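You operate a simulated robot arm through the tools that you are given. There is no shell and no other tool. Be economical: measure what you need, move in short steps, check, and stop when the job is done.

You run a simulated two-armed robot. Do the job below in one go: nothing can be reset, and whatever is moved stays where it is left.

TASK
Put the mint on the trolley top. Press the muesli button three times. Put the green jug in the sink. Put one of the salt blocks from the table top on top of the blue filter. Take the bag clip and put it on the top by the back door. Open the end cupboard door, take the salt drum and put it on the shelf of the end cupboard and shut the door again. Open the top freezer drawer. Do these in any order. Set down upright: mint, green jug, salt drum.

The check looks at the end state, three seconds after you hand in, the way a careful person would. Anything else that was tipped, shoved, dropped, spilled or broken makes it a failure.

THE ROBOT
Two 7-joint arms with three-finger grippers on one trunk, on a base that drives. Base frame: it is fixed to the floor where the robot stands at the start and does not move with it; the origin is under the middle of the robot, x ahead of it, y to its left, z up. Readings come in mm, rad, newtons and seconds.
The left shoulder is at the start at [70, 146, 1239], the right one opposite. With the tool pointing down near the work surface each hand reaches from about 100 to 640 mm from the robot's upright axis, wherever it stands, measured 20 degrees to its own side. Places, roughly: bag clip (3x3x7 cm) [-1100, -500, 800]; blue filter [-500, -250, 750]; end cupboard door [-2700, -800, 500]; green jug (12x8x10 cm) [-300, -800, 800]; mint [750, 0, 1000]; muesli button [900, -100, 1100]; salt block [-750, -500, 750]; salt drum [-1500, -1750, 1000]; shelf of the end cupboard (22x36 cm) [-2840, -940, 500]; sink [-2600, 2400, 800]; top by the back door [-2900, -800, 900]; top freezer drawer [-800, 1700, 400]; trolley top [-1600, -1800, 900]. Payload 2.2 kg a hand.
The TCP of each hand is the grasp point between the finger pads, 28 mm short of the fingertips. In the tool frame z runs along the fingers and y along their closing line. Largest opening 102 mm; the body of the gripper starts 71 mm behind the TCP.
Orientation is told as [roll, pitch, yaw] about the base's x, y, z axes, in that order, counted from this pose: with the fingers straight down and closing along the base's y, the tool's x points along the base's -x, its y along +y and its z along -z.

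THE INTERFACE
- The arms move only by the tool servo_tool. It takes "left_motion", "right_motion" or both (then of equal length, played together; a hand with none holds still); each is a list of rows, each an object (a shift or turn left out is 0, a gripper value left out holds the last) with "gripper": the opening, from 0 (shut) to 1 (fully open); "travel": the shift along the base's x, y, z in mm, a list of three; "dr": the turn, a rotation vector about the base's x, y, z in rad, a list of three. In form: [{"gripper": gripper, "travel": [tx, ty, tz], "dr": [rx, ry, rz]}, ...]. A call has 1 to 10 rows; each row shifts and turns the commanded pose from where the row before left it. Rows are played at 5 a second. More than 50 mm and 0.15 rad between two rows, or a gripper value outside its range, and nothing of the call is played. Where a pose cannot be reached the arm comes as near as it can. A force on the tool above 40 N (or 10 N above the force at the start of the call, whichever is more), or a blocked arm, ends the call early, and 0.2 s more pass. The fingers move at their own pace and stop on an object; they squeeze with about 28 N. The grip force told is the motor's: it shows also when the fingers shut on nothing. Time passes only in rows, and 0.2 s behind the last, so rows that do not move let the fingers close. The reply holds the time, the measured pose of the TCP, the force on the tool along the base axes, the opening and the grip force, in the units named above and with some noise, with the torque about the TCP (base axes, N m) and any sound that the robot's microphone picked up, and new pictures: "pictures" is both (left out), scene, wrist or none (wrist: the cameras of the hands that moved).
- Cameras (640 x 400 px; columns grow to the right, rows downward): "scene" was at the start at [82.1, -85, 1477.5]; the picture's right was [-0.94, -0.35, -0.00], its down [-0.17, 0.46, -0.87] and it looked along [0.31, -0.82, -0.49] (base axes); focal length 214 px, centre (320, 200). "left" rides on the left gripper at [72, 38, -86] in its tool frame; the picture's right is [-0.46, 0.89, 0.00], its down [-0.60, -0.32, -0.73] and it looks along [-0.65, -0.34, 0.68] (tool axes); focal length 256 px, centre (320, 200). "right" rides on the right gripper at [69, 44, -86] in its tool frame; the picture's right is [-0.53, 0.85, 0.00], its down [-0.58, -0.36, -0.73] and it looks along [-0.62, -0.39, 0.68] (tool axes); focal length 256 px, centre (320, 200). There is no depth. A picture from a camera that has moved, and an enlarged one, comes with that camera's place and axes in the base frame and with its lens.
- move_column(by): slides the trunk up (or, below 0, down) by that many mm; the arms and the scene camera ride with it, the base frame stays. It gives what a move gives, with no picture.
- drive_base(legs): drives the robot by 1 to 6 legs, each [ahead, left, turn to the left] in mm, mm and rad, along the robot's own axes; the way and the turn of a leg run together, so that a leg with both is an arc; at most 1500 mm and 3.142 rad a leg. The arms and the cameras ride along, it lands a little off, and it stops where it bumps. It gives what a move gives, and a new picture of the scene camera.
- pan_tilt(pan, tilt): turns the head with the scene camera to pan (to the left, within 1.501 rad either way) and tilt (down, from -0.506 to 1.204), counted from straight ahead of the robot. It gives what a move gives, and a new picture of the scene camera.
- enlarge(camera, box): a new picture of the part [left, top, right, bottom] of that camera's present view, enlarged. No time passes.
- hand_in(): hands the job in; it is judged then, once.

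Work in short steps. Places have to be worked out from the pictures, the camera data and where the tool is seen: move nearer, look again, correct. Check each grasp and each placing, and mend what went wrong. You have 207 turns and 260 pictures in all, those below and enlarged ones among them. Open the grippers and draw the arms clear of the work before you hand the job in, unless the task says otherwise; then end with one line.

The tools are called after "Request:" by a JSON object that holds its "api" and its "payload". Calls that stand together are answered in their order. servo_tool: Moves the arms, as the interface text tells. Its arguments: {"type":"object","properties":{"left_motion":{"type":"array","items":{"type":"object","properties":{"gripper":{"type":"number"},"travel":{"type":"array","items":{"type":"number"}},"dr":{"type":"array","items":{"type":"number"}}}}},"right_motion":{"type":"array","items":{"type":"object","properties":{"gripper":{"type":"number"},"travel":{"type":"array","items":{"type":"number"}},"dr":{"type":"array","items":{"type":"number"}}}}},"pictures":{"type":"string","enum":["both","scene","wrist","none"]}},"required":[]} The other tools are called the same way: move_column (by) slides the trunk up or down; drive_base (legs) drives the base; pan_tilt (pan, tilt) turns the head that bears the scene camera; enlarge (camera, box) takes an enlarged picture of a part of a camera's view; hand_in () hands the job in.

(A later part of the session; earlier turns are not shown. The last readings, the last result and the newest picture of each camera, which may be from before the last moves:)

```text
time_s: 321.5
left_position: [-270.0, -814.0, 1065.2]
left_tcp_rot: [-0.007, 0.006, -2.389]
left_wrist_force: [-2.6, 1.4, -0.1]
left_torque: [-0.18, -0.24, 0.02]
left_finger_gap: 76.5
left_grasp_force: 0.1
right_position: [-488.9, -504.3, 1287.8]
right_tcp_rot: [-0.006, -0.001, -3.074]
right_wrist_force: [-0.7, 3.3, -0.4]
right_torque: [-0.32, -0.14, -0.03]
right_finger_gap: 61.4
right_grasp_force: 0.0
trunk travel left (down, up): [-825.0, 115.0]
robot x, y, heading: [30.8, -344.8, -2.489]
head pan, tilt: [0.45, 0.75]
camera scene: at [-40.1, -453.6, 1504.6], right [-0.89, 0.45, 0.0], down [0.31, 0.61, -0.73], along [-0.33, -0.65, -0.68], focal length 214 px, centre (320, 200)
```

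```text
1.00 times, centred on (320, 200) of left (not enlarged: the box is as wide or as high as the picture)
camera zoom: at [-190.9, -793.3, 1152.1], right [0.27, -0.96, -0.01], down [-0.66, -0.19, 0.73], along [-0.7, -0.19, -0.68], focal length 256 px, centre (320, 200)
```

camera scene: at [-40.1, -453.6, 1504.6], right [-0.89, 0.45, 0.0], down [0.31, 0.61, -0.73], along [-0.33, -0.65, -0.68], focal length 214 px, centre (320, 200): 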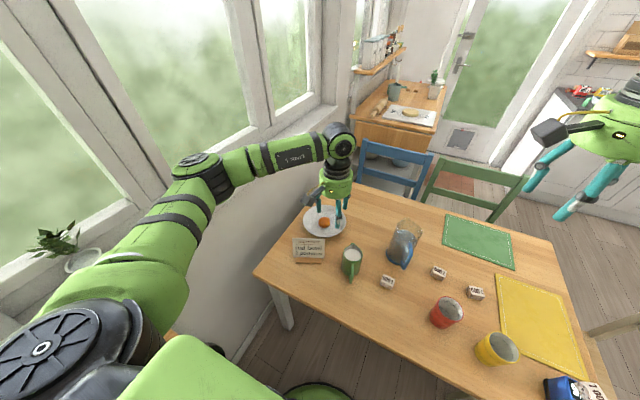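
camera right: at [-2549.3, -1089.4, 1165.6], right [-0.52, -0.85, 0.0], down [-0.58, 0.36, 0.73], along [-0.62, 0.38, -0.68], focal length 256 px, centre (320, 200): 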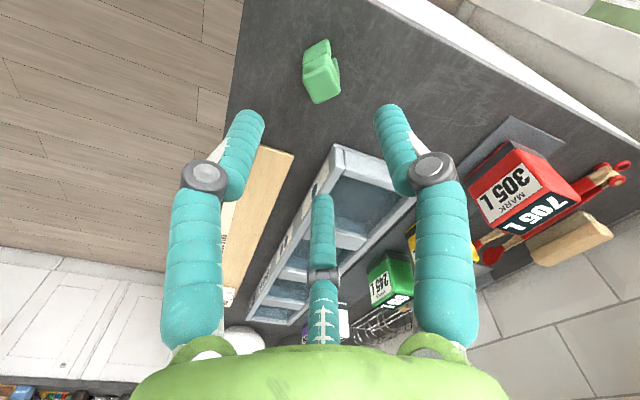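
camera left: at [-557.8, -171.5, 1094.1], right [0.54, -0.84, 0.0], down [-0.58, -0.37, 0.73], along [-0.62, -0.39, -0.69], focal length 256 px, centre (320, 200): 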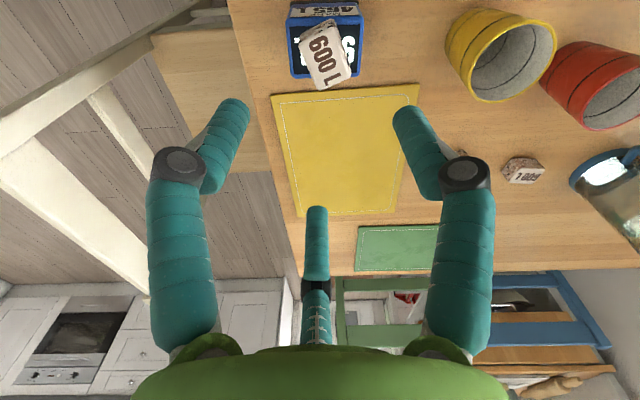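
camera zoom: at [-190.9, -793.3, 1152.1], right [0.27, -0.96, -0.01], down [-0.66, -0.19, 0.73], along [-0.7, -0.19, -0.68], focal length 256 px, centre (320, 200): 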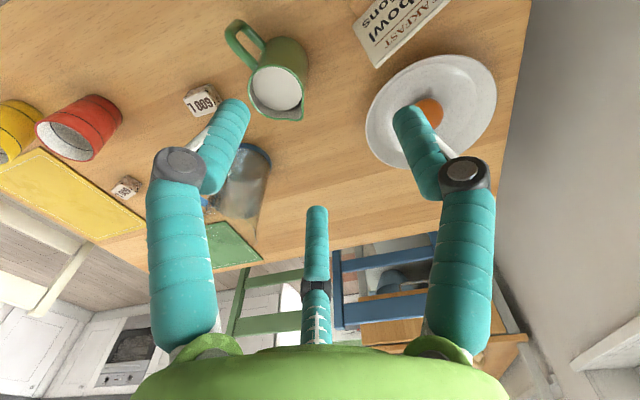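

The jug (with milk) is at about (−332,−782), handle pointing to about 1.24 rad. One finger would hit the handle, so I'll turn the hand +1.05 rad, centre it over the jug, open fully, and look.

Request:
{"api": "servo_tool", "payload": {"left_motion": [{"gripper": 1, "travel": [-21, 11, -15], "dr": [0, 0, 0.15]}, {"travel": [-21, 11, -15], "dr": [0, 0, 0.15]}, {"travel": [-20, 10, -15], "dr": [0, 0, 0.15]}, {"travel": [0, 0, -15], "dr": [0, 0, 0.15]}, {"travel": [0, 0, -15], "dr": [0, 0, 0.15]}, {"travel": [0, 0, -15], "dr": [0, 0, 0.15]}, {"travel": [0, 0, -15], "dr": [0, 0, 0.147]}], "pictures": "wrist"}}

```text
time_s: 323.1
left_position: [-315.7, -773.4, 961.1]
left_tcp_rot: [-0.001, 0.006, -1.32]
left_wrist_force: [-0.7, 0.2, 0.4]
left_torque: [-0.01, -0.01, -0.01]
left_finger_gap: 101.7
left_grasp_force: 0.2
right_position: [-479.2, -497.9, 1287.2]
right_tcp_rot: [-0.004, 0.003, -3.056]
right_wrist_force: [0.0, 0.2, 0.2]
right_torque: [0.03, 0.0, 0.05]
right_finger_gap: 61.1
right_grasp_force: 0.0
trunk travel left (down, up): [-825.0, 115.0]
robot x, y, heading: [41.8, -331.3, -2.47]
head pan, tilt: [0.45, 0.75]
camera left: at [-296.6, -694.5, 1047.8], right [0.97, -0.23, 0.0], down [-0.16, -0.67, 0.73], along [-0.17, -0.71, -0.69], focal length 256 px, centre (320, 200)
```

left: 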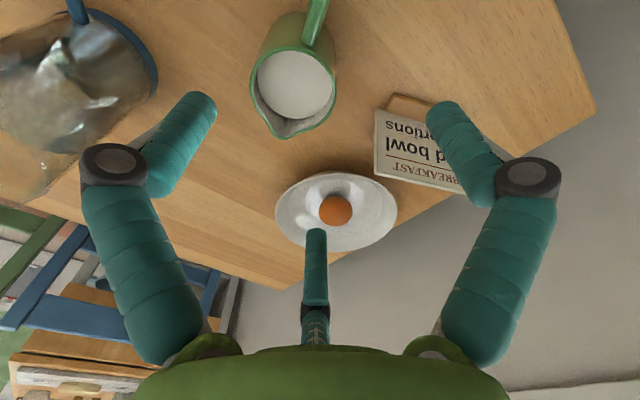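

Centre is at about (−335,−771), with the spout opposite the handle. I'll turn 0.3 more so that neither is under a finger, shift, and come down to rim level.

Request:
{"api": "servo_tool", "payload": {"left_motion": [{"travel": [-10, 1, -25], "dr": [0, 0, 0.15]}, {"travel": [-9, 1, -25], "dr": [0, 0, 0.15]}, {"travel": [0, 0, -24]}], "pictures": "wrist"}}

```text
time_s: 323.9
left_position: [-335.8, -771.4, 887.0]
left_tcp_rot: [-0.002, 0.005, -1.02]
left_wrist_force: [0.1, -0.1, 0.1]
left_torque: [0.01, 0.02, -0.02]
left_finger_gap: 102.1
left_grasp_force: 0.0
right_position: [-478.7, -497.4, 1287.7]
right_tcp_rot: [0.0, 0.003, -3.057]
right_wrist_force: [-0.3, 0.0, 0.2]
right_torque: [0.03, 0.01, -0.01]
right_finger_gap: 61.5
right_grasp_force: 0.1
trunk travel left (down, up): [-825.0, 115.0]
robot x, y, heading: [45.7, -334.8, -2.474]
head pan, tilt: [0.45, 0.75]
camera left: at [-338.8, -691.3, 973.0], right [1.0, 0.07, 0.0], down [0.05, -0.68, 0.73], along [0.05, -0.73, -0.69], focal length 256 px, centre (320, 200)
```

left: 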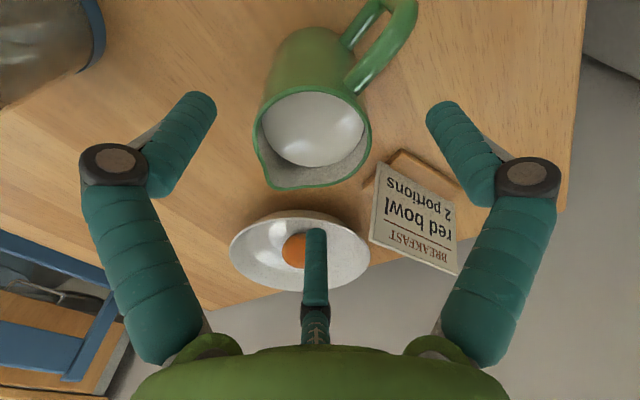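

Well centred, and the handle is clear. Down 73 mm and close.

Request:
{"api": "servo_tool", "payload": {"left_motion": [{"travel": [0, 0, -37]}, {"travel": [0, 0, -36]}, {"gripper": 0.8}, {"gripper": 0.6}, {"gripper": 0.5}, {"gripper": 0.5}], "pictures": "wrist"}}

```text
time_s: 325.3
left_position: [-334.6, -772.5, 814.4]
left_tcp_rot: [-0.002, 0.003, -1.023]
left_wrist_force: [-1.1, -3.2, 3.0]
left_torque: [-0.24, 0.02, -0.04]
left_finger_gap: 72.9
left_grasp_force: 16.5
right_position: [-478.7, -496.7, 1287.6]
right_tcp_rot: [-0.002, 0.003, -3.055]
right_wrist_force: [-0.1, -0.1, -0.3]
right_torque: [0.0, 0.0, 0.01]
right_finger_gap: 61.0
right_grasp_force: 0.1
trunk travel left (down, up): [-825.0, 115.0]
robot x, y, heading: [45.0, -331.4, -2.473]
head pan, tilt: [0.45, 0.75]
camera left: at [-338.7, -691.4, 900.8], right [1.0, 0.06, 0.0], down [0.05, -0.68, 0.73], along [0.04, -0.73, -0.68], focal length 256 px, centre (320, 200)
```

left: 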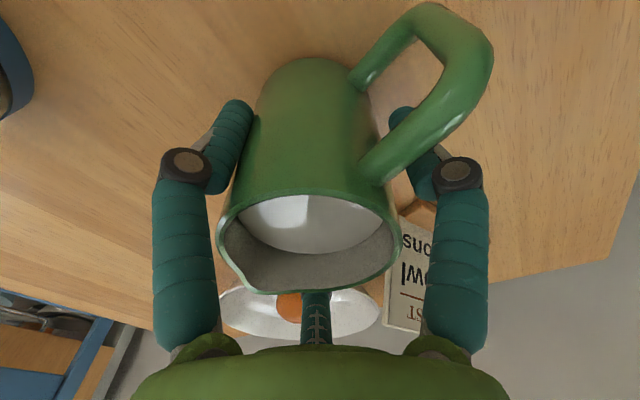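

Fingers are on the body. Full grip, then a small lift to check.

Request:
{"api": "servo_tool", "payload": {"left_motion": [{"gripper": 0.2}, {"gripper": 0.2}, {"travel": [0, 0, 15]}, {"travel": [0, 0, 25]}], "pictures": "wrist"}}

```text
time_s: 326.3
left_position: [-336.4, -769.5, 853.4]
left_tcp_rot: [0.001, 0.007, -1.025]
left_wrist_force: [-0.4, 0.4, -3.8]
left_torque: [0.03, 0.05, 0.06]
left_finger_gap: 70.1
left_grasp_force: 28.3
right_position: [-478.1, -498.3, 1287.9]
right_tcp_rot: [0.0, 0.002, -3.057]
right_wrist_force: [1.0, -0.3, -0.1]
right_torque: [0.01, 0.01, 0.02]
right_finger_gap: 61.1
right_grasp_force: 0.1
trunk travel left (down, up): [-825.0, 115.0]
robot x, y, heading: [43.7, -328.1, -2.469]
head pan, tilt: [0.45, 0.75]
camera left: at [-339.6, -689.6, 941.0], right [1.0, 0.06, 0.0], down [0.05, -0.68, 0.73], along [0.04, -0.73, -0.69], focal length 256 px, centre (320, 200)
```

left: 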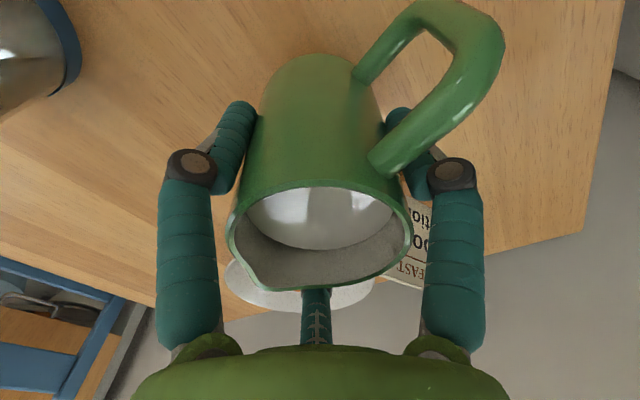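

The jug is held level. I'll raise it, and go round to the sink side in open floor.

Request:
{"api": "servo_tool", "payload": {"left_motion": [{"travel": [0, 0, 40]}, {"travel": [0, 0, 40]}, {"travel": [0, 0, 40]}], "pictures": "none"}}

Request:
{"api": "move_column", "payload": {"by": 80}}

Request:
{"api": "drive_base", "payload": {"legs": [[0, -1400, 0], [0, 0, -0.8], [0, 0, -0.81], [1200, 330, 0]]}}

Request:
{"api": "pan_tilt", "payload": {"pan": 0, "tilt": 0.5}}

```text
time_s: 327.1
left_position: [-336.4, -768.8, 975.5]
left_tcp_rot: [0.001, 0.005, -1.023]
left_wrist_force: [-0.6, -0.6, -4.7]
left_torque: [-0.01, -0.02, -0.01]
left_finger_gap: 70.1
left_grasp_force: 28.0
right_position: [-478.9, -497.2, 1288.0]
right_tcp_rot: [-0.002, 0.003, -3.056]
right_wrist_force: [0.9, 0.1, -0.6]
right_torque: [-0.03, 0.01, 0.02]
right_finger_gap: 61.2
right_grasp_force: 0.1
trunk travel left (down, up): [-825.0, 115.0]
robot x, y, heading: [44.8, -328.3, -2.472]
head pan, tilt: [0.45, 0.75]
```

```text
time_s: 328.2
left_position: [-335.8, -769.7, 1054.2]
left_tcp_rot: [0.001, 0.006, -1.024]
left_wrist_force: [-0.5, -0.4, -4.0]
left_torque: [-0.02, 0.02, -0.01]
left_finger_gap: 70.1
left_grasp_force: 28.3
right_position: [-479.6, -497.0, 1368.0]
right_tcp_rot: [0.0, 0.004, -3.058]
right_wrist_force: [-0.1, 0.7, 0.0]
right_torque: [-0.03, 0.01, -0.04]
right_finger_gap: 61.3
right_grasp_force: 0.0
trunk travel left (down, up): [-905.0, 35.0]
robot x, y, heading: [43.0, -330.5, -2.473]
head pan, tilt: [0.45, 0.75]
```

```text
time_s: 345.3
left_position: [-2198.2, 1959.9, 1054.9]
left_tcp_rot: [-0.001, 0.004, -2.65]
left_wrist_force: [-1.2, -0.1, -4.2]
left_torque: [0.0, 0.03, -0.02]
left_finger_gap: 70.0
left_grasp_force: 27.9
right_position: [-1919.0, 2088.8, 1367.4]
right_tcp_rot: [-0.001, 0.004, 1.6]
right_wrist_force: [0.2, 0.5, 0.7]
right_torque: [0.02, 0.01, 0.01]
right_finger_gap: 61.2
right_grasp_force: 0.1
trunk travel left (down, up): [-905.0, 35.0]
robot x, y, heading: [-1782.0, 1557.2, 2.185]
head pan, tilt: [0.45, 0.75]
camera scene: at [-1881.9, 1638.5, 1584.9], right [0.49, 0.87, 0.0], down [0.6, -0.33, -0.73], along [-0.64, 0.36, -0.68], focal length 214 px, centre (320, 200)
```

scene: 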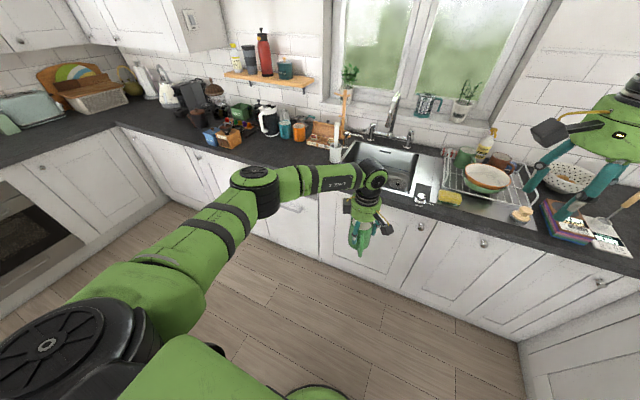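

```text
time_s: 346.2
left_position: [-2198.5, 1962.2, 1053.5]
left_tcp_rot: [0.002, 0.005, -2.65]
left_wrist_force: [0.2, 0.5, -3.5]
left_torque: [-0.02, 0.01, 0.01]
left_finger_gap: 69.8
left_grasp_force: 27.8
right_position: [-1920.1, 2090.2, 1368.7]
right_tcp_rot: [-0.003, 0.002, 1.599]
right_wrist_force: [0.3, -0.7, 0.0]
right_torque: [-0.01, 0.01, -0.02]
right_finger_gap: 61.3
right_grasp_force: 0.1
trunk travel left (down, up): [-905.0, 35.0]
robot x, y, heading: [-1783.3, 1556.7, 2.186]
head pan, tilt: [0.0, 0.499]
camera scene: at [-1863.1, 1673.5, 1606.7], right [0.82, 0.58, 0.0], down [0.28, -0.39, -0.88], along [-0.51, 0.72, -0.48], focal length 214 px, centre (320, 200)
```

scene: 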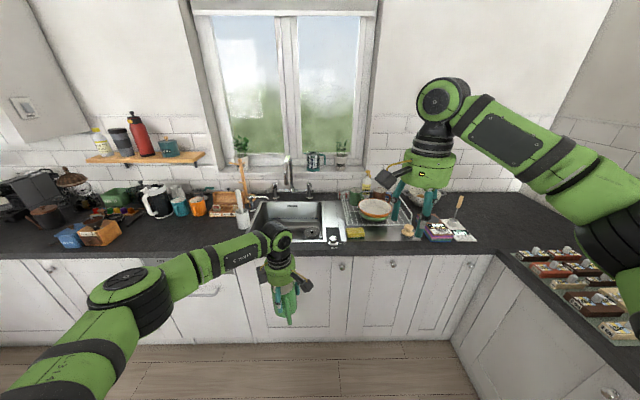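

The sink's basin is about 400×480 mm, centred near (−2652,2428), with the tap at its back. I'll bring the jug over the front part, at about (−2590,2360).

Request:
{"api": "drive_base", "payload": {"legs": [[300, 90, 0], [253, 0, 0]]}}

Request:
{"api": "enlarge", "payload": {"camera": "left", "box": [0, 0, 640, 400]}}

```text
time_s: 349.8
left_position: [-2591.0, 2352.4, 1056.8]
left_tcp_rot: [-0.003, 0.005, -2.646]
left_wrist_force: [0.0, -0.5, -3.9]
left_torque: [0.01, 0.03, -0.01]
left_finger_gap: 70.3
left_grasp_force: 28.0
right_position: [-2312.4, 2481.8, 1369.3]
right_tcp_rot: [-0.001, 0.003, 1.606]
right_wrist_force: [0.4, -0.2, -0.4]
right_torque: [0.01, 0.03, 0.0]
right_finger_gap: 61.3
right_grasp_force: 0.1
trunk travel left (down, up): [-905.0, 35.0]
robot x, y, heading: [-2171.0, 1956.3, 2.19]
head pan, tilt: [0.0, 0.499]
camera scene: at [-2253.6, 2064.6, 1607.2], right [0.81, 0.58, 0.0], down [0.28, -0.39, -0.88], along [-0.51, 0.72, -0.48], focal length 214 px, centre (320, 200)
```

scene: 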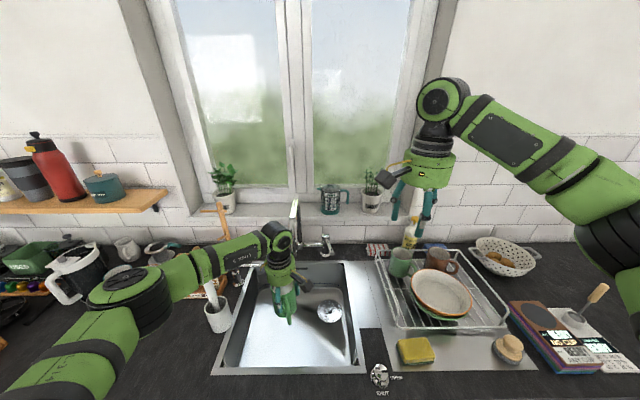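

```text
1.00 times, centred on (320, 200) of left (not enlarged: the box is as wide or as high as the picture)
camera zoom: at [-2509.3, 2352.5, 1142.4], right [0.01, -1.0, -0.01], down [-0.68, -0.01, 0.73], along [-0.73, -0.01, -0.68], focal length 256 px, centre (320, 200)
```

zoom: 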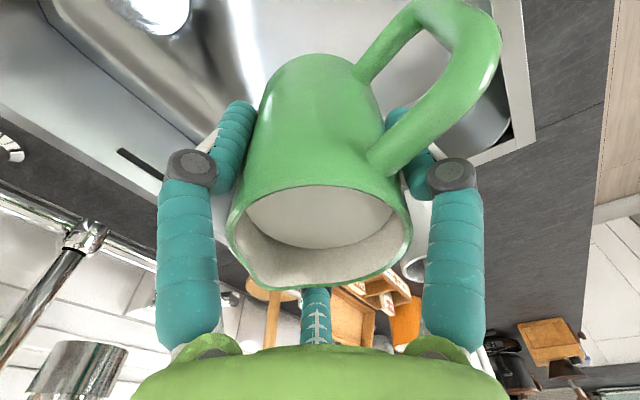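

The jug is over the basin, about 135 mm from its front. I'll go 30 mm deeper and lower it in stages.

Request:
{"api": "drive_base", "payload": {"legs": [[30, 0, 0]]}}

Request:
{"api": "move_column", "payload": {"by": -190}}

Request:
{"api": "move_column", "payload": {"by": -25}}

Request:
{"api": "move_column", "payload": {"by": -15}}

```text
time_s: 350.6
left_position: [-2606.3, 2374.1, 1057.2]
left_tcp_rot: [-0.005, 0.005, -2.646]
left_wrist_force: [0.6, -0.8, -3.4]
left_torque: [0.05, 0.04, 0.02]
left_finger_gap: 69.9
left_grasp_force: 27.8
right_position: [-2327.0, 2502.1, 1369.8]
right_tcp_rot: [0.002, -0.002, 1.607]
right_wrist_force: [0.3, -1.1, 0.1]
right_torque: [0.08, 0.06, 0.01]
right_finger_gap: 61.1
right_grasp_force: 0.1
trunk travel left (down, up): [-905.0, 35.0]
robot x, y, heading: [-2193.3, 1977.2, 2.185]
head pan, tilt: [0.0, 0.499]
camera scene: at [-2268.2, 2085.2, 1607.6], right [0.82, 0.58, 0.0], down [0.27, -0.39, -0.88], along [-0.51, 0.72, -0.47], focal length 214 px, centre (320, 200)
```

scene: 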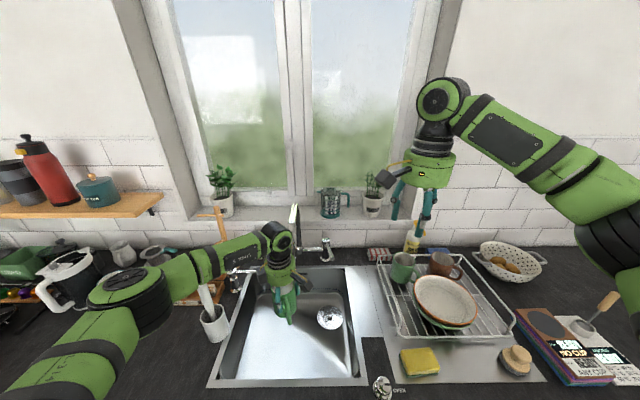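

```text
time_s: 352.7
left_position: [-2609.6, 2378.8, 864.7]
left_tcp_rot: [0.001, 0.005, -2.646]
left_wrist_force: [-0.7, 0.2, -3.5]
left_torque: [-0.01, 0.04, 0.0]
left_finger_gap: 70.2
left_grasp_force: 28.0
right_position: [-2331.8, 2507.1, 1178.1]
right_tcp_rot: [-0.002, 0.003, 1.606]
right_wrist_force: [-0.4, -0.4, -0.1]
right_torque: [0.01, -0.04, 0.02]
right_finger_gap: 61.0
right_grasp_force: 0.1
trunk travel left (down, up): [-715.0, 225.0]
robot x, y, heading: [-2190.3, 1979.3, 2.187]
head pan, tilt: [0.0, 0.499]
```

```text
time_s: 353.4
left_position: [-2609.1, 2379.1, 839.4]
left_tcp_rot: [0.0, 0.004, -2.646]
left_wrist_force: [0.9, -0.5, -4.3]
left_torque: [0.02, -0.01, -0.01]
left_finger_gap: 69.9
left_grasp_force: 27.7
right_position: [-2330.1, 2506.8, 1152.8]
right_tcp_rot: [-0.002, 0.003, 1.606]
right_wrist_force: [0.0, 0.7, 0.3]
right_torque: [0.02, 0.04, 0.0]
right_finger_gap: 61.1
right_grasp_force: 0.0
trunk travel left (down, up): [-690.0, 250.0]
robot x, y, heading: [-2192.1, 1976.6, 2.188]
head pan, tilt: [0.0, 0.499]
```

```text
time_s: 354.0
left_position: [-2610.2, 2377.3, 824.1]
left_tcp_rot: [-0.001, 0.004, -2.646]
left_wrist_force: [0.3, -0.5, -4.3]
left_torque: [-0.03, 0.03, 0.02]
left_finger_gap: 69.8
left_grasp_force: 28.2
right_position: [-2330.2, 2507.0, 1139.1]
right_tcp_rot: [0.0, 0.003, 1.606]
right_wrist_force: [0.2, -0.7, 0.5]
right_torque: [0.01, -0.03, 0.0]
right_finger_gap: 61.2
right_grasp_force: 0.0
trunk travel left (down, up): [-675.0, 265.0]
robot x, y, heading: [-2193.3, 1975.7, 2.187]
head pan, tilt: [0.0, 0.499]
```

Still no contact at jug bottom ≈760. I'll check a picture for the left forearm against the utensil jar before going on.

Request:
{"api": "enlarge", "payload": {"camera": "scene", "box": [60, 130, 480, 400]}}

```text
1.48 times, centred on (270, 265) of scene
camera zoom: at [-2272.9, 2091.9, 1376.7], right [0.82, 0.58, 0.0], down [0.28, -0.39, -0.88], along [-0.51, 0.72, -0.48], focal length 318 px, centre (394, 104)
```

zoom: 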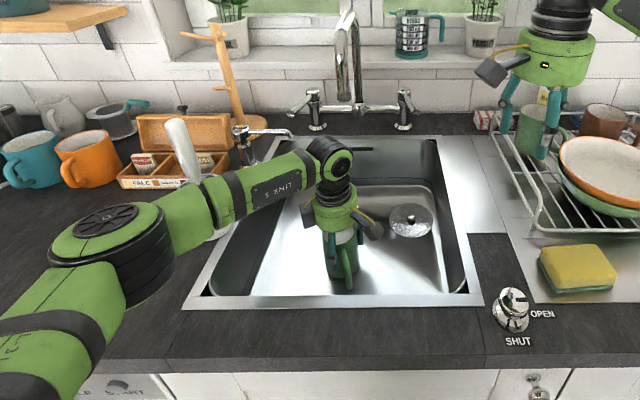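

The forearm is on my side of the jar, so it's clear. Continue down in small steps.

Request:
{"api": "move_column", "payload": {"by": -12}}

Request:
{"api": "move_column", "payload": {"by": -10}}

Request:
{"api": "move_column", "payload": {"by": -8}}

```text
time_s: 354.6
left_position: [-2609.9, 2377.2, 816.0]
left_tcp_rot: [-0.008, 0.009, -2.644]
left_wrist_force: [-3.1, -1.7, 22.3]
left_torque: [0.01, 0.15, -0.03]
left_finger_gap: 70.9
left_grasp_force: 28.0
right_position: [-2328.5, 2504.2, 1128.4]
right_tcp_rot: [-0.001, 0.0, 1.605]
right_wrist_force: [-0.3, 0.6, -0.5]
right_torque: [-0.02, 0.05, -0.01]
right_finger_gap: 61.2
right_grasp_force: 0.0
trunk travel left (down, up): [-663.0, 277.0]
robot x, y, heading: [-2188.0, 1979.1, 2.188]
head pan, tilt: [0.0, 0.499]
```

```text
time_s: 355.2
left_position: [-2607.4, 2376.2, 807.2]
left_tcp_rot: [-0.008, 0.004, -2.647]
left_wrist_force: [-1.3, 0.5, 26.5]
left_torque: [-0.42, 0.27, 0.01]
left_finger_gap: 70.3
left_grasp_force: 28.0
right_position: [-2327.7, 2504.8, 1119.0]
right_tcp_rot: [0.002, -0.001, 1.603]
right_wrist_force: [-0.3, 0.4, -0.3]
right_torque: [0.01, 0.0, 0.0]
right_finger_gap: 60.9
right_grasp_force: 0.0
trunk travel left (down, up): [-653.0, 287.0]
robot x, y, heading: [-2191.8, 1975.3, 2.183]
head pan, tilt: [0.0, 0.499]
```

```text
time_s: 355.6
left_position: [-2609.5, 2379.3, 807.1]
left_tcp_rot: [-0.007, 0.007, -2.645]
left_wrist_force: [3.0, -6.7, 15.4]
left_torque: [-0.81, 0.17, 0.2]
left_finger_gap: 70.5
left_grasp_force: 27.8
right_position: [-2328.8, 2505.5, 1113.0]
right_tcp_rot: [0.0, 0.003, 1.606]
right_wrist_force: [0.0, 1.1, 0.7]
right_torque: [-0.03, 0.01, 0.0]
right_finger_gap: 61.5
right_grasp_force: 0.1
trunk travel left (down, up): [-649.0, 291.0]
robot x, y, heading: [-2189.0, 1974.9, 2.186]
head pan, tilt: [0.0, 0.499]
stopped: the force on the tool passed its limit at 43 N (the readings are from after the stop); the commanded pose is now the measured one
```

The jug stands on the sink floor. Ease up 5 mm, open, and lift the hand straight up.

Request:
{"api": "move_column", "payload": {"by": 5}}

Request:
{"api": "servo_tool", "payload": {"left_motion": [{"gripper": 0.8}, {"gripper": 0.95}, {"gripper": 0.95}], "pictures": "none"}}

Request:
{"api": "move_column", "payload": {"by": 200}}

Request:
{"api": "enlarge", "payload": {"camera": "left", "box": [0, 0, 640, 400]}}

```text
time_s: 356.1
left_position: [-2611.0, 2379.5, 806.6]
left_tcp_rot: [-0.004, 0.005, -2.645]
left_wrist_force: [0.9, -0.4, -3.9]
left_torque: [0.03, 0.02, 0.0]
left_finger_gap: 70.5
left_grasp_force: 28.6
right_position: [-2330.9, 2506.6, 1117.0]
right_tcp_rot: [-0.003, 0.002, 1.605]
right_wrist_force: [0.3, -0.7, -0.4]
right_torque: [0.0, -0.01, -0.04]
right_finger_gap: 61.2
right_grasp_force: 0.0
trunk travel left (down, up): [-654.0, 286.0]
robot x, y, heading: [-2191.9, 1976.1, 2.191]
head pan, tilt: [0.0, 0.499]
```

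```text
time_s: 356.9
left_position: [-2610.2, 2380.0, 807.7]
left_tcp_rot: [-0.007, 0.005, -2.646]
left_wrist_force: [0.3, -0.2, 0.7]
left_torque: [-0.01, 0.0, 0.0]
left_finger_gap: 97.1
left_grasp_force: 0.0
right_position: [-2329.3, 2506.6, 1117.0]
right_tcp_rot: [-0.002, 0.003, 1.605]
right_wrist_force: [0.2, -0.6, -0.6]
right_torque: [0.01, 0.04, 0.0]
right_finger_gap: 61.3
right_grasp_force: 0.1
trunk travel left (down, up): [-654.0, 286.0]
robot x, y, heading: [-2194.0, 1971.9, 2.188]
head pan, tilt: [0.0, 0.499]
```

```text
time_s: 359.1
left_position: [-2610.4, 2380.1, 1008.4]
left_tcp_rot: [-0.006, 0.008, -2.644]
left_wrist_force: [1.1, -0.5, -0.6]
left_torque: [-0.01, -0.01, -0.02]
left_finger_gap: 96.9
left_grasp_force: 0.0
right_position: [-2328.9, 2508.4, 1317.8]
right_tcp_rot: [-0.002, 0.003, 1.605]
right_wrist_force: [0.0, 0.5, -0.8]
right_torque: [-0.01, 0.03, -0.02]
right_finger_gap: 61.2
right_grasp_force: 0.1
trunk travel left (down, up): [-854.0, 86.0]
robot x, y, heading: [-2190.7, 1980.0, 2.188]
head pan, tilt: [0.0, 0.499]
```

```text
1.00 times, centred on (320, 200) of left (not enlarged: the box is as wide or as high as the picture)
camera zoom: at [-2528.4, 2380.3, 1094.9], right [0.01, -1.0, -0.01], down [-0.68, -0.02, 0.73], along [-0.73, 0.0, -0.68], focal length 256 px, centre (320, 200)
```

zoom: 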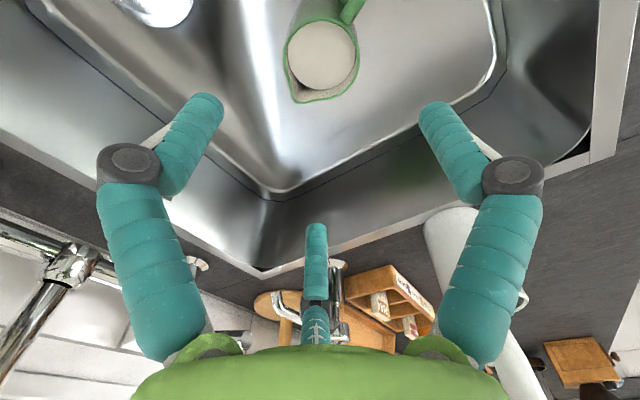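

The jug stands upright in the sink, with its milk. Now the freezer: back off, turn to face the fridge wall, and look.

Request:
{"api": "drive_base", "payload": {"legs": [[-320, 0, 0], [0, 0, -0.78], [0, 0, -0.78], [0, 740, 0]]}}

```text
time_s: 367.4
left_position: [-1846.4, 2452.3, 1009.6]
left_tcp_rot: [-0.011, 0.013, 2.098]
left_wrist_force: [-0.3, 1.1, -1.0]
left_torque: [-0.08, -0.08, 0.02]
left_finger_gap: 96.6
left_grasp_force: 0.0
right_position: [-1713.6, 2177.9, 1318.6]
right_tcp_rot: [-0.006, 0.0, 0.064]
right_wrist_force: [-0.5, -1.1, -0.1]
right_torque: [-0.07, -0.04, -0.01]
right_finger_gap: 61.6
right_grasp_force: 0.0
trunk travel left (down, up): [-854.0, 86.0]
robot x, y, heading: [-2233.8, 2019.2, 0.648]
head pan, tilt: [0.0, 0.499]
stopped in leg 4: the robot was blocked; the commanded pose is now the measured one
camera scene: at [-2127.0, 2109.0, 1556.1], right [0.6, -0.8, 0.01], down [-0.38, -0.29, -0.88], along [0.7, 0.53, -0.48], focal length 214 px, centre (320, 200)
```

scene: 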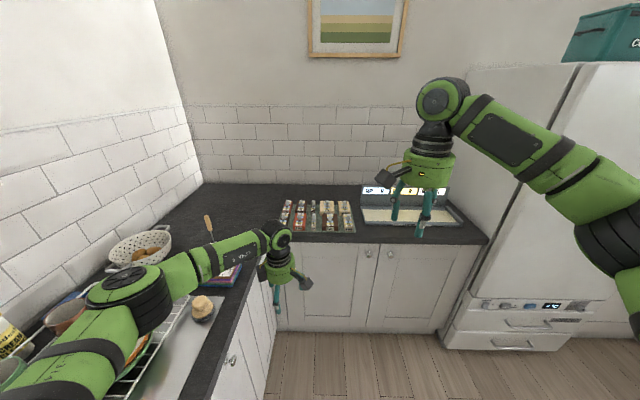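

I steered the wrong way and touched the sink cupboard with the base; nothing looks disturbed. Moving right now, to stand before the freezer.

Request:
{"api": "drive_base", "payload": {"legs": [[0, -1050, 0]]}}

Request:
{"api": "move_column", "payload": {"by": -300}}

Request:
{"api": "pan_tilt", "payload": {"pan": -0.1, "tilt": 0.6}}

```text
time_s: 372.9
left_position: [-1208.8, 1621.4, 1009.7]
left_tcp_rot: [-0.01, 0.007, 2.115]
left_wrist_force: [0.4, -0.5, 0.1]
left_torque: [-0.02, 0.01, -0.03]
left_finger_gap: 96.7
left_grasp_force: 0.2
right_position: [-1068.6, 1346.3, 1317.1]
right_tcp_rot: [-0.002, 0.002, 0.082]
right_wrist_force: [-0.6, 0.0, -0.6]
right_torque: [-0.01, -0.01, 0.01]
right_finger_gap: 61.1
right_grasp_force: 0.0
trunk travel left (down, up): [-854.0, 86.0]
robot x, y, heading: [-1589.1, 1182.9, 0.663]
head pan, tilt: [0.0, 0.499]
camera scene: at [-1480.0, 1269.2, 1556.1], right [0.62, -0.79, 0.0], down [-0.38, -0.3, -0.88], along [0.69, 0.54, -0.48], focal length 214 px, centre (320, 200)
```

scene: 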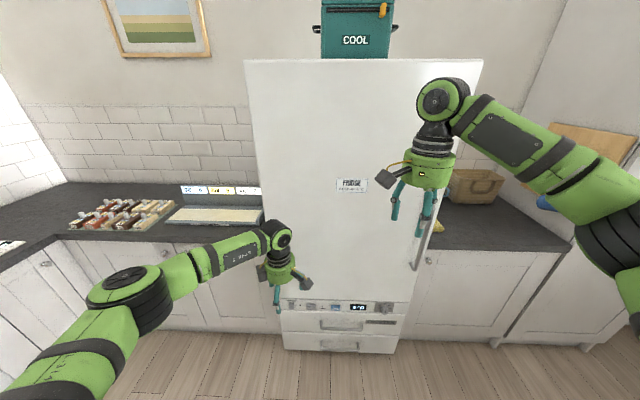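

```text
time_s: 375.9
left_position: [-1207.7, 1619.6, 707.9]
left_tcp_rot: [-0.009, 0.007, 2.115]
left_wrist_force: [-0.1, 0.2, 0.0]
left_torque: [0.02, 0.0, -0.01]
left_finger_gap: 97.1
left_grasp_force: 0.2
right_position: [-1067.7, 1345.7, 1017.2]
right_tcp_rot: [-0.003, 0.004, 0.082]
right_wrist_force: [0.4, -0.1, 0.0]
right_torque: [0.02, -0.01, 0.0]
right_finger_gap: 61.1
right_grasp_force: 0.0
trunk travel left (down, up): [-554.0, 386.0]
robot x, y, heading: [-1588.1, 1183.3, 0.667]
head pan, tilt: [0.0, 0.499]
```

```text
time_s: 376.5
left_position: [-1207.0, 1619.2, 708.0]
left_tcp_rot: [-0.008, 0.007, 2.117]
left_wrist_force: [0.4, 0.2, 0.2]
left_torque: [-0.01, 0.03, -0.01]
left_finger_gap: 97.0
left_grasp_force: 0.0
right_position: [-1066.9, 1346.1, 1016.6]
right_tcp_rot: [-0.001, 0.003, 0.08]
right_wrist_force: [0.1, 1.5, -0.3]
right_torque: [0.0, 0.03, 0.02]
right_finger_gap: 61.2
right_grasp_force: 0.1
trunk travel left (down, up): [-554.0, 386.0]
robot x, y, heading: [-1591.1, 1182.7, 0.665]
head pan, tilt: [-0.099, 0.6]
camera scene: at [-1476.3, 1259.6, 1247.1], right [0.54, -0.84, 0.0], down [-0.48, -0.3, -0.83], along [0.7, 0.44, -0.56], focal length 214 px, centre (320, 200)
```

scene: 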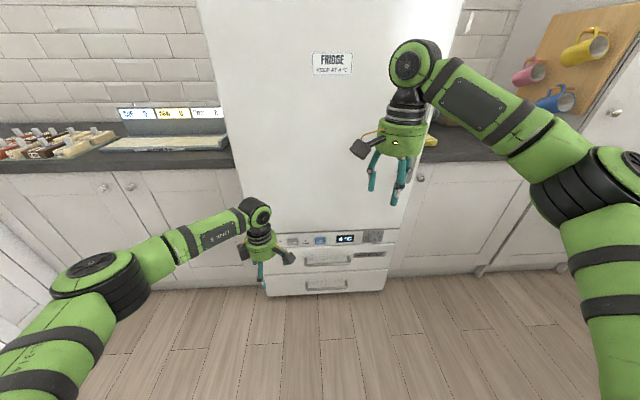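

The freezer's top-drawer handle is a horizontal bar near (−830,1620,345). I'll tilt the left hand back so its fingers can hook behind the bar, lower the trunk, and move in front of it.

Request:
{"api": "servo_tool", "payload": {"left_motion": [{"gripper": 0.6, "dr": [0, 0, 0.085]}, {"dr": [0.0885, -0.121, 0]}, {"dr": [0.0885, -0.121, 0]}, {"dr": [0.0885, -0.121, 0]}, {"dr": [0.0885, -0.121, 0]}, {"dr": [0.0885, -0.121, 0]}], "pictures": "none"}}

Request:
{"api": "move_column", "payload": {"by": -310}}

Request:
{"api": "drive_base", "payload": {"legs": [[120, -222, 0]]}}

Request:
{"api": "enlarge", "payload": {"camera": "left", "box": [0, 0, 640, 400]}}

```text
time_s: 377.9
left_position: [-1207.7, 1620.0, 709.1]
left_tcp_rot: [-0.759, 0.005, 2.199]
left_wrist_force: [0.4, 0.6, 0.0]
left_torque: [-0.06, 0.01, -0.03]
left_finger_gap: 61.3
left_grasp_force: 0.0
right_position: [-1068.1, 1345.2, 1017.2]
right_tcp_rot: [-0.002, 0.001, 0.08]
right_wrist_force: [0.1, 0.5, 0.0]
right_torque: [0.0, -0.01, 0.03]
right_finger_gap: 61.1
right_grasp_force: 0.1
trunk travel left (down, up): [-554.0, 386.0]
robot x, y, heading: [-1587.8, 1182.8, 0.668]
head pan, tilt: [-0.099, 0.6]
```

```text
time_s: 381.0
left_position: [-1207.1, 1621.0, 400.7]
left_tcp_rot: [-0.758, 0.003, 2.197]
left_wrist_force: [-0.4, -0.3, -0.8]
left_torque: [-0.02, 0.01, -0.01]
left_finger_gap: 61.1
left_grasp_force: 0.1
right_position: [-1068.9, 1346.3, 707.6]
right_tcp_rot: [-0.002, 0.003, 0.082]
right_wrist_force: [0.2, -0.1, -1.1]
right_torque: [-0.01, -0.02, 0.0]
right_finger_gap: 61.2
right_grasp_force: 0.1
trunk travel left (down, up): [-244.0, 696.0]
robot x, y, heading: [-1586.5, 1182.1, 0.666]
head pan, tilt: [-0.099, 0.6]
```

```text
time_s: 382.8
left_position: [-975.6, 1523.3, 398.5]
left_tcp_rot: [-0.758, 0.005, 2.199]
left_wrist_force: [-0.8, -0.7, -1.0]
left_torque: [0.02, 0.0, 0.01]
left_finger_gap: 61.2
left_grasp_force: 0.0
right_position: [-835.4, 1248.2, 706.7]
right_tcp_rot: [-0.003, 0.003, 0.083]
right_wrist_force: [-0.4, 0.3, 0.0]
right_torque: [0.0, 0.01, 0.02]
right_finger_gap: 61.4
right_grasp_force: 0.1
trunk travel left (down, up): [-244.0, 696.0]
robot x, y, heading: [-1358.4, 1082.2, 0.666]
head pan, tilt: [-0.099, 0.6]
camera scene: at [-1243.6, 1161.4, 937.0], right [0.54, -0.84, 0.0], down [-0.48, -0.3, -0.82], along [0.7, 0.44, -0.57], focal length 214 px, centre (320, 200)
```

scene: 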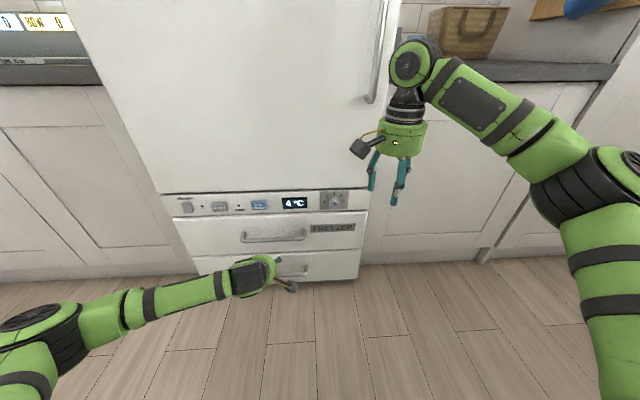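

```text
1.00 times, centred on (320, 200) of left (not enlarged: the box is as wide or as high as the picture)
camera zoom: at [-1002.4, 1413.1, 436.0], right [-0.79, 0.0, -0.61], down [-0.58, 0.33, 0.75], along [0.2, 0.94, -0.26], focal length 256 px, centre (320, 200)
```

zoom: 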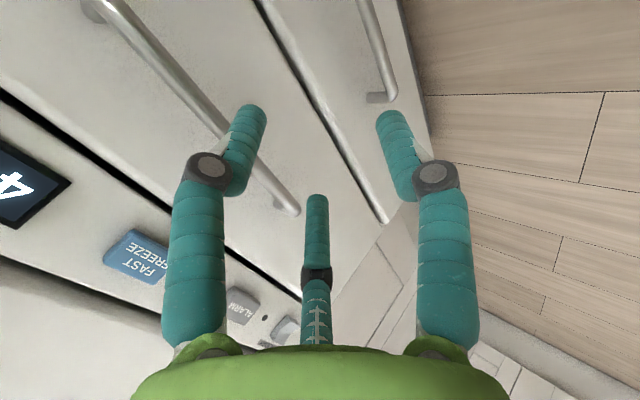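

Triangulated: the bar's centre is at (−865,1601,397) and the left hand is already in line. I'll raise 55 mm, advance 90 mm, set the opening, and check the view.

Request:
{"api": "move_column", "payload": {"by": 55}}

Request:
{"api": "drive_base", "payload": {"legs": [[88, -3, 0]]}}

Request:
{"api": "servo_tool", "payload": {"left_motion": [{"gripper": 0.48}, {"gripper": 0.48}], "pictures": "wrist"}}

```text
time_s: 383.8
left_position: [-975.1, 1522.2, 454.1]
left_tcp_rot: [-0.756, 0.005, 2.199]
left_wrist_force: [0.4, 0.3, 0.1]
left_torque: [-0.02, -0.01, 0.0]
left_finger_gap: 61.4
left_grasp_force: 0.1
right_position: [-835.1, 1249.2, 762.6]
right_tcp_rot: [-0.001, 0.004, 0.085]
right_wrist_force: [-0.5, -0.6, -1.4]
right_torque: [0.01, 0.0, 0.0]
right_finger_gap: 61.3
right_grasp_force: 0.0
trunk travel left (down, up): [-299.0, 641.0]
robot x, y, heading: [-1360.5, 1086.1, 0.667]
head pan, tilt: [-0.099, 0.6]
```

```text
time_s: 384.9
left_position: [-903.5, 1573.1, 454.4]
left_tcp_rot: [-0.755, 0.003, 2.198]
left_wrist_force: [0.2, 0.9, 0.1]
left_torque: [0.02, 0.03, -0.02]
left_finger_gap: 61.2
left_grasp_force: 0.0
right_position: [-763.5, 1301.2, 762.2]
right_tcp_rot: [-0.001, 0.003, 0.085]
right_wrist_force: [-0.4, 0.3, 0.5]
right_torque: [-0.01, 0.02, 0.01]
right_finger_gap: 61.1
right_grasp_force: 0.1
trunk travel left (down, up): [-299.0, 641.0]
robot x, y, heading: [-1285.8, 1136.8, 0.667]
head pan, tilt: [-0.099, 0.6]
camera scene: at [-1172.2, 1213.9, 991.9], right [0.54, -0.84, 0.0], down [-0.48, -0.3, -0.82], along [0.7, 0.44, -0.57], focal length 214 px, centre (320, 200)
```

scene: 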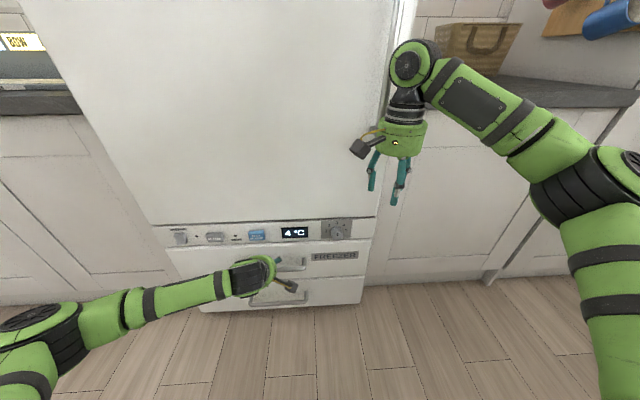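

```text
time_s: 385.5
left_position: [-903.6, 1574.8, 454.4]
left_tcp_rot: [-0.757, 0.003, 2.197]
left_wrist_force: [1.1, -0.2, 0.3]
left_torque: [0.01, 0.04, -0.03]
left_finger_gap: 49.2
left_grasp_force: 0.0
right_position: [-763.9, 1300.6, 761.7]
right_tcp_rot: [-0.003, 0.002, 0.084]
right_wrist_force: [-0.4, -0.7, -0.5]
right_torque: [0.02, 0.0, 0.02]
right_finger_gap: 60.8
right_grasp_force: 0.1
trunk travel left (down, up): [-299.0, 641.0]
robot x, y, heading: [-1287.7, 1136.6, 0.663]
head pan, tilt: [-0.099, 0.6]
camera left: at [-931.1, 1464.9, 491.0], right [-0.79, 0.0, -0.61], down [-0.58, 0.33, 0.75], along [0.2, 0.94, -0.26], focal length 256 px, centre (320, 200)
```

left: 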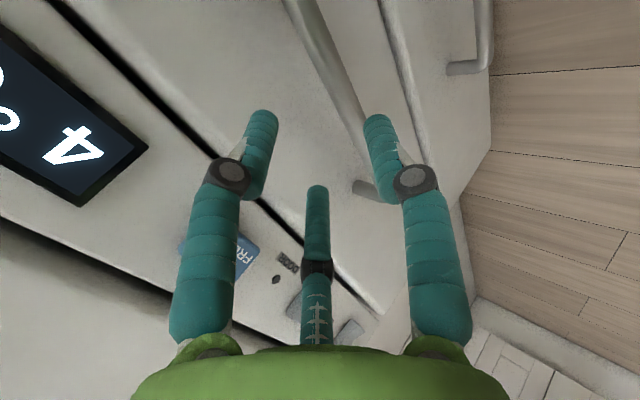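

The bar lies at d≈235, z≈397, running between the fingers' path. I'll go in along the tool axis in small steps.

Request:
{"api": "servo_tool", "payload": {"left_motion": [{"travel": [5.3, 3.9, -9]}, {"travel": [5.3, 3.9, -9]}, {"travel": [5.3, 3.9, -9]}, {"travel": [5.3, 3.9, -9]}, {"travel": [5.3, 3.9, -8]}], "pictures": "wrist"}}

```text
time_s: 386.7
left_position: [-877.7, 1594.2, 410.1]
left_tcp_rot: [-0.757, 0.004, 2.198]
left_wrist_force: [-0.6, 0.2, 0.6]
left_torque: [0.02, 0.01, 0.01]
left_finger_gap: 49.0
left_grasp_force: 0.1
right_position: [-764.3, 1299.3, 761.9]
right_tcp_rot: [-0.002, 0.003, 0.085]
right_wrist_force: [-0.4, 0.6, -0.8]
right_torque: [0.0, 0.01, -0.01]
right_finger_gap: 61.1
right_grasp_force: 0.0
trunk travel left (down, up): [-299.0, 641.0]
robot x, y, heading: [-1287.7, 1134.4, 0.666]
head pan, tilt: [-0.099, 0.6]
camera left: at [-905.2, 1485.0, 446.8], right [-0.79, 0.0, -0.61], down [-0.58, 0.33, 0.75], along [0.2, 0.94, -0.26], focal length 256 px, centre (320, 200)
```

left: 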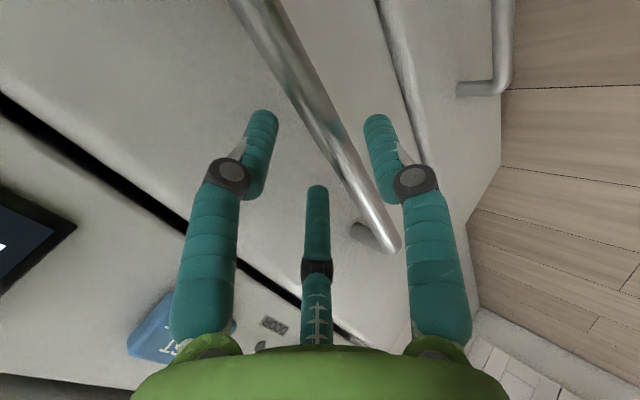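

The bar passes between the fingers, two behind it and one in front. Closing.

Request:
{"api": "servo_tool", "payload": {"left_motion": [{"gripper": 0.3}, {"gripper": 0.1}, {"gripper": 0}, {"gripper": 0}], "pictures": "none"}}

Request:
{"api": "drive_base", "payload": {"legs": [[-40, 0, 0]]}}

```text
time_s: 387.7
left_position: [-880.0, 1592.8, 406.8]
left_tcp_rot: [-0.748, 0.003, 2.198]
left_wrist_force: [-17.2, -10.1, -8.3]
left_torque: [-0.11, 0.53, 0.09]
left_finger_gap: 25.1
left_grasp_force: 44.6
right_position: [-763.6, 1299.9, 762.3]
right_tcp_rot: [-0.002, 0.002, 0.083]
right_wrist_force: [0.2, 0.3, -0.8]
right_torque: [-0.02, 0.01, 0.01]
right_finger_gap: 61.3
right_grasp_force: 0.2
trunk travel left (down, up): [-299.0, 641.0]
robot x, y, heading: [-1285.8, 1136.5, 0.667]
head pan, tilt: [-0.099, 0.6]
```

```text
time_s: 388.6
left_position: [-908.3, 1571.6, 407.0]
left_tcp_rot: [-0.752, 0.001, 2.199]
left_wrist_force: [-2.8, 3.2, -19.0]
left_torque: [-0.28, 0.08, -0.26]
left_finger_gap: 25.1
left_grasp_force: 45.2
right_position: [-794.3, 1277.2, 761.7]
right_tcp_rot: [-0.004, 0.005, 0.082]
right_wrist_force: [-0.3, 0.0, 0.2]
right_torque: [-0.01, -0.04, 0.01]
right_finger_gap: 61.1
right_grasp_force: 0.0
trunk travel left (down, up): [-299.0, 641.0]
robot x, y, heading: [-1317.7, 1111.4, 0.666]
head pan, tilt: [-0.099, 0.6]
camera scene: at [-1202.1, 1191.3, 991.6], right [0.54, -0.84, 0.0], down [-0.48, -0.31, -0.82], along [0.69, 0.44, -0.57], focal length 214 px, centre (320, 200)
```

scene: 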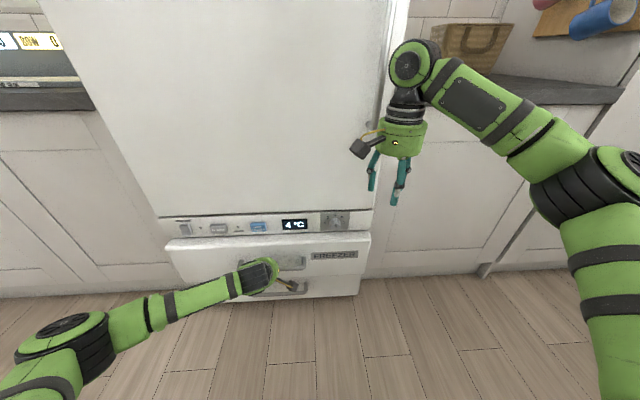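

The drawer is coming. Pull another 260 mm straight out.

Request:
{"api": "drive_base", "payload": {"legs": [[-120, 4, 0], [-140, 5, 0]]}}

```text
time_s: 390.7
left_position: [-1120.3, 1420.0, 406.4]
left_tcp_rot: [-0.752, 0.001, 2.201]
left_wrist_force: [-2.3, 2.3, -13.0]
left_torque: [0.11, 0.32, 0.14]
left_finger_gap: 25.0
left_grasp_force: 44.6
right_position: [-1003.4, 1124.9, 761.8]
right_tcp_rot: [-0.003, 0.003, 0.083]
right_wrist_force: [-0.7, 0.4, -0.1]
right_torque: [-0.02, 0.0, 0.02]
right_finger_gap: 61.4
right_grasp_force: 0.0
trunk travel left (down, up): [-299.0, 641.0]
robot x, y, heading: [-1527.8, 957.0, 0.664]
head pan, tilt: [-0.099, 0.6]
camera scene: at [-1411.8, 1037.5, 991.7], right [0.54, -0.84, 0.0], down [-0.48, -0.31, -0.82], along [0.69, 0.44, -0.57], focal length 214 px, centre (320, 200)
```

scene: 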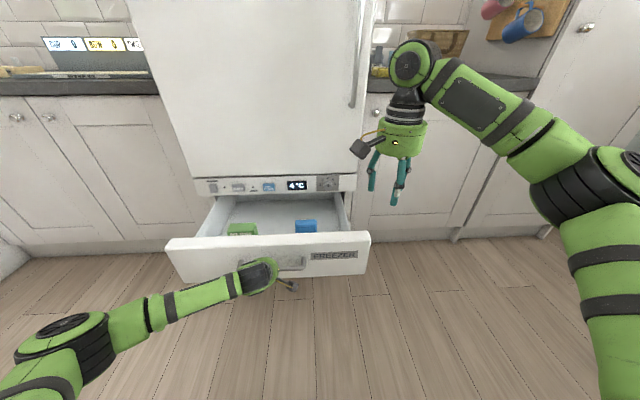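

Open about 300 mm. I'll try 60 mm more to be at or near its full travel.

Request:
{"api": "drive_base", "payload": {"legs": [[-30, 1, 0], [-30, 1, 0]]}}

```text
time_s: 392.0
left_position: [-1170.0, 1383.6, 407.9]
left_tcp_rot: [-0.749, 0.001, 2.202]
left_wrist_force: [-4.2, 0.9, -4.9]
left_torque: [0.0, 0.21, -0.02]
left_finger_gap: 25.2
left_grasp_force: 45.0
right_position: [-1052.5, 1087.7, 762.7]
right_tcp_rot: [-0.003, 0.003, 0.083]
right_wrist_force: [0.6, -0.6, 0.4]
right_torque: [-0.02, -0.01, 0.02]
right_finger_gap: 61.3
right_grasp_force: 0.1
trunk travel left (down, up): [-299.0, 641.0]
robot x, y, heading: [-1575.7, 922.4, 0.668]
head pan, tilt: [-0.099, 0.6]
camera scene: at [-1461.1, 1001.0, 992.0], right [0.54, -0.84, 0.0], down [-0.48, -0.3, -0.82], along [0.7, 0.44, -0.57], focal length 214 px, centre (320, 200)
```

scene: 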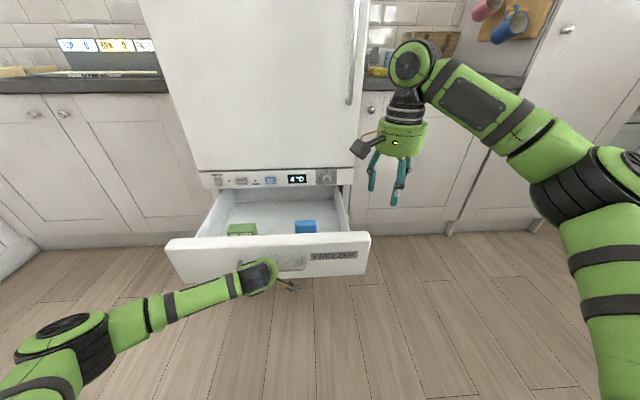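

The drawer is well open (about 360 mm). Release: open, draw the hand back along its axis, then back away.

Request:
{"api": "servo_tool", "payload": {"left_motion": [{"gripper": 0.48}, {"gripper": 0.5}, {"travel": [-5.5, -4, 8.7]}, {"travel": [-11, -8, 17]}, {"travel": [-11, -8, 17]}, {"travel": [-11, -8, 17]}, {"travel": [-11, -8, 17]}], "pictures": "none"}}

Request:
{"api": "drive_base", "payload": {"legs": [[-350, 0, 0]]}}

```text
time_s: 393.6
left_position: [-1218.4, 1346.5, 483.9]
left_tcp_rot: [-0.75, -0.001, 2.201]
left_wrist_force: [0.7, -0.8, 0.1]
left_torque: [-0.01, 0.0, 0.03]
left_finger_gap: 51.1
left_grasp_force: 0.1
right_position: [-1053.4, 1088.2, 761.4]
right_tcp_rot: [-0.002, 0.003, 0.084]
right_wrist_force: [0.9, -0.8, -0.1]
right_torque: [-0.01, 0.0, 0.0]
right_finger_gap: 61.4
right_grasp_force: 0.2
trunk travel left (down, up): [-299.0, 641.0]
robot x, y, heading: [-1572.6, 921.8, 0.666]
head pan, tilt: [-0.099, 0.6]
```

```text
time_s: 395.9
left_position: [-1498.0, 1128.7, 485.1]
left_tcp_rot: [-0.752, -0.002, 2.208]
left_wrist_force: [-0.5, 0.4, -0.1]
left_torque: [-0.01, 0.0, -0.01]
left_finger_gap: 51.1
left_grasp_force: 0.1
right_position: [-1331.0, 871.3, 762.7]
right_tcp_rot: [-0.002, 0.003, 0.088]
right_wrist_force: [-0.1, 0.0, 0.1]
right_torque: [0.04, -0.03, -0.01]
right_finger_gap: 61.0
right_grasp_force: 0.0
trunk travel left (down, up): [-299.0, 641.0]
robot x, y, heading: [-1850.6, 701.5, 0.678]
head pan, tilt: [-0.099, 0.6]
camera scene: at [-1738.5, 781.8, 992.1], right [0.54, -0.84, 0.0], down [-0.47, -0.31, -0.83], along [0.69, 0.45, -0.56], focal length 214 px, centre (320, 200)
```

scene: 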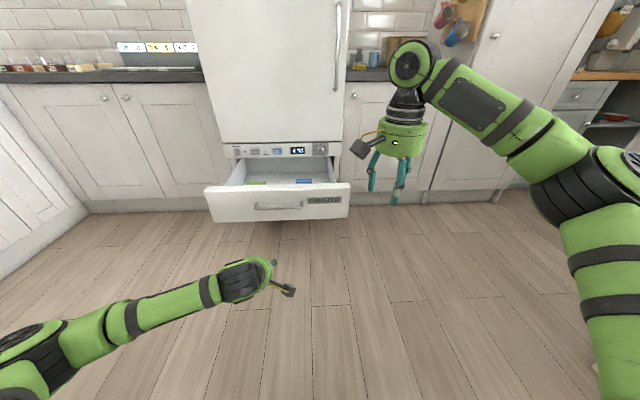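

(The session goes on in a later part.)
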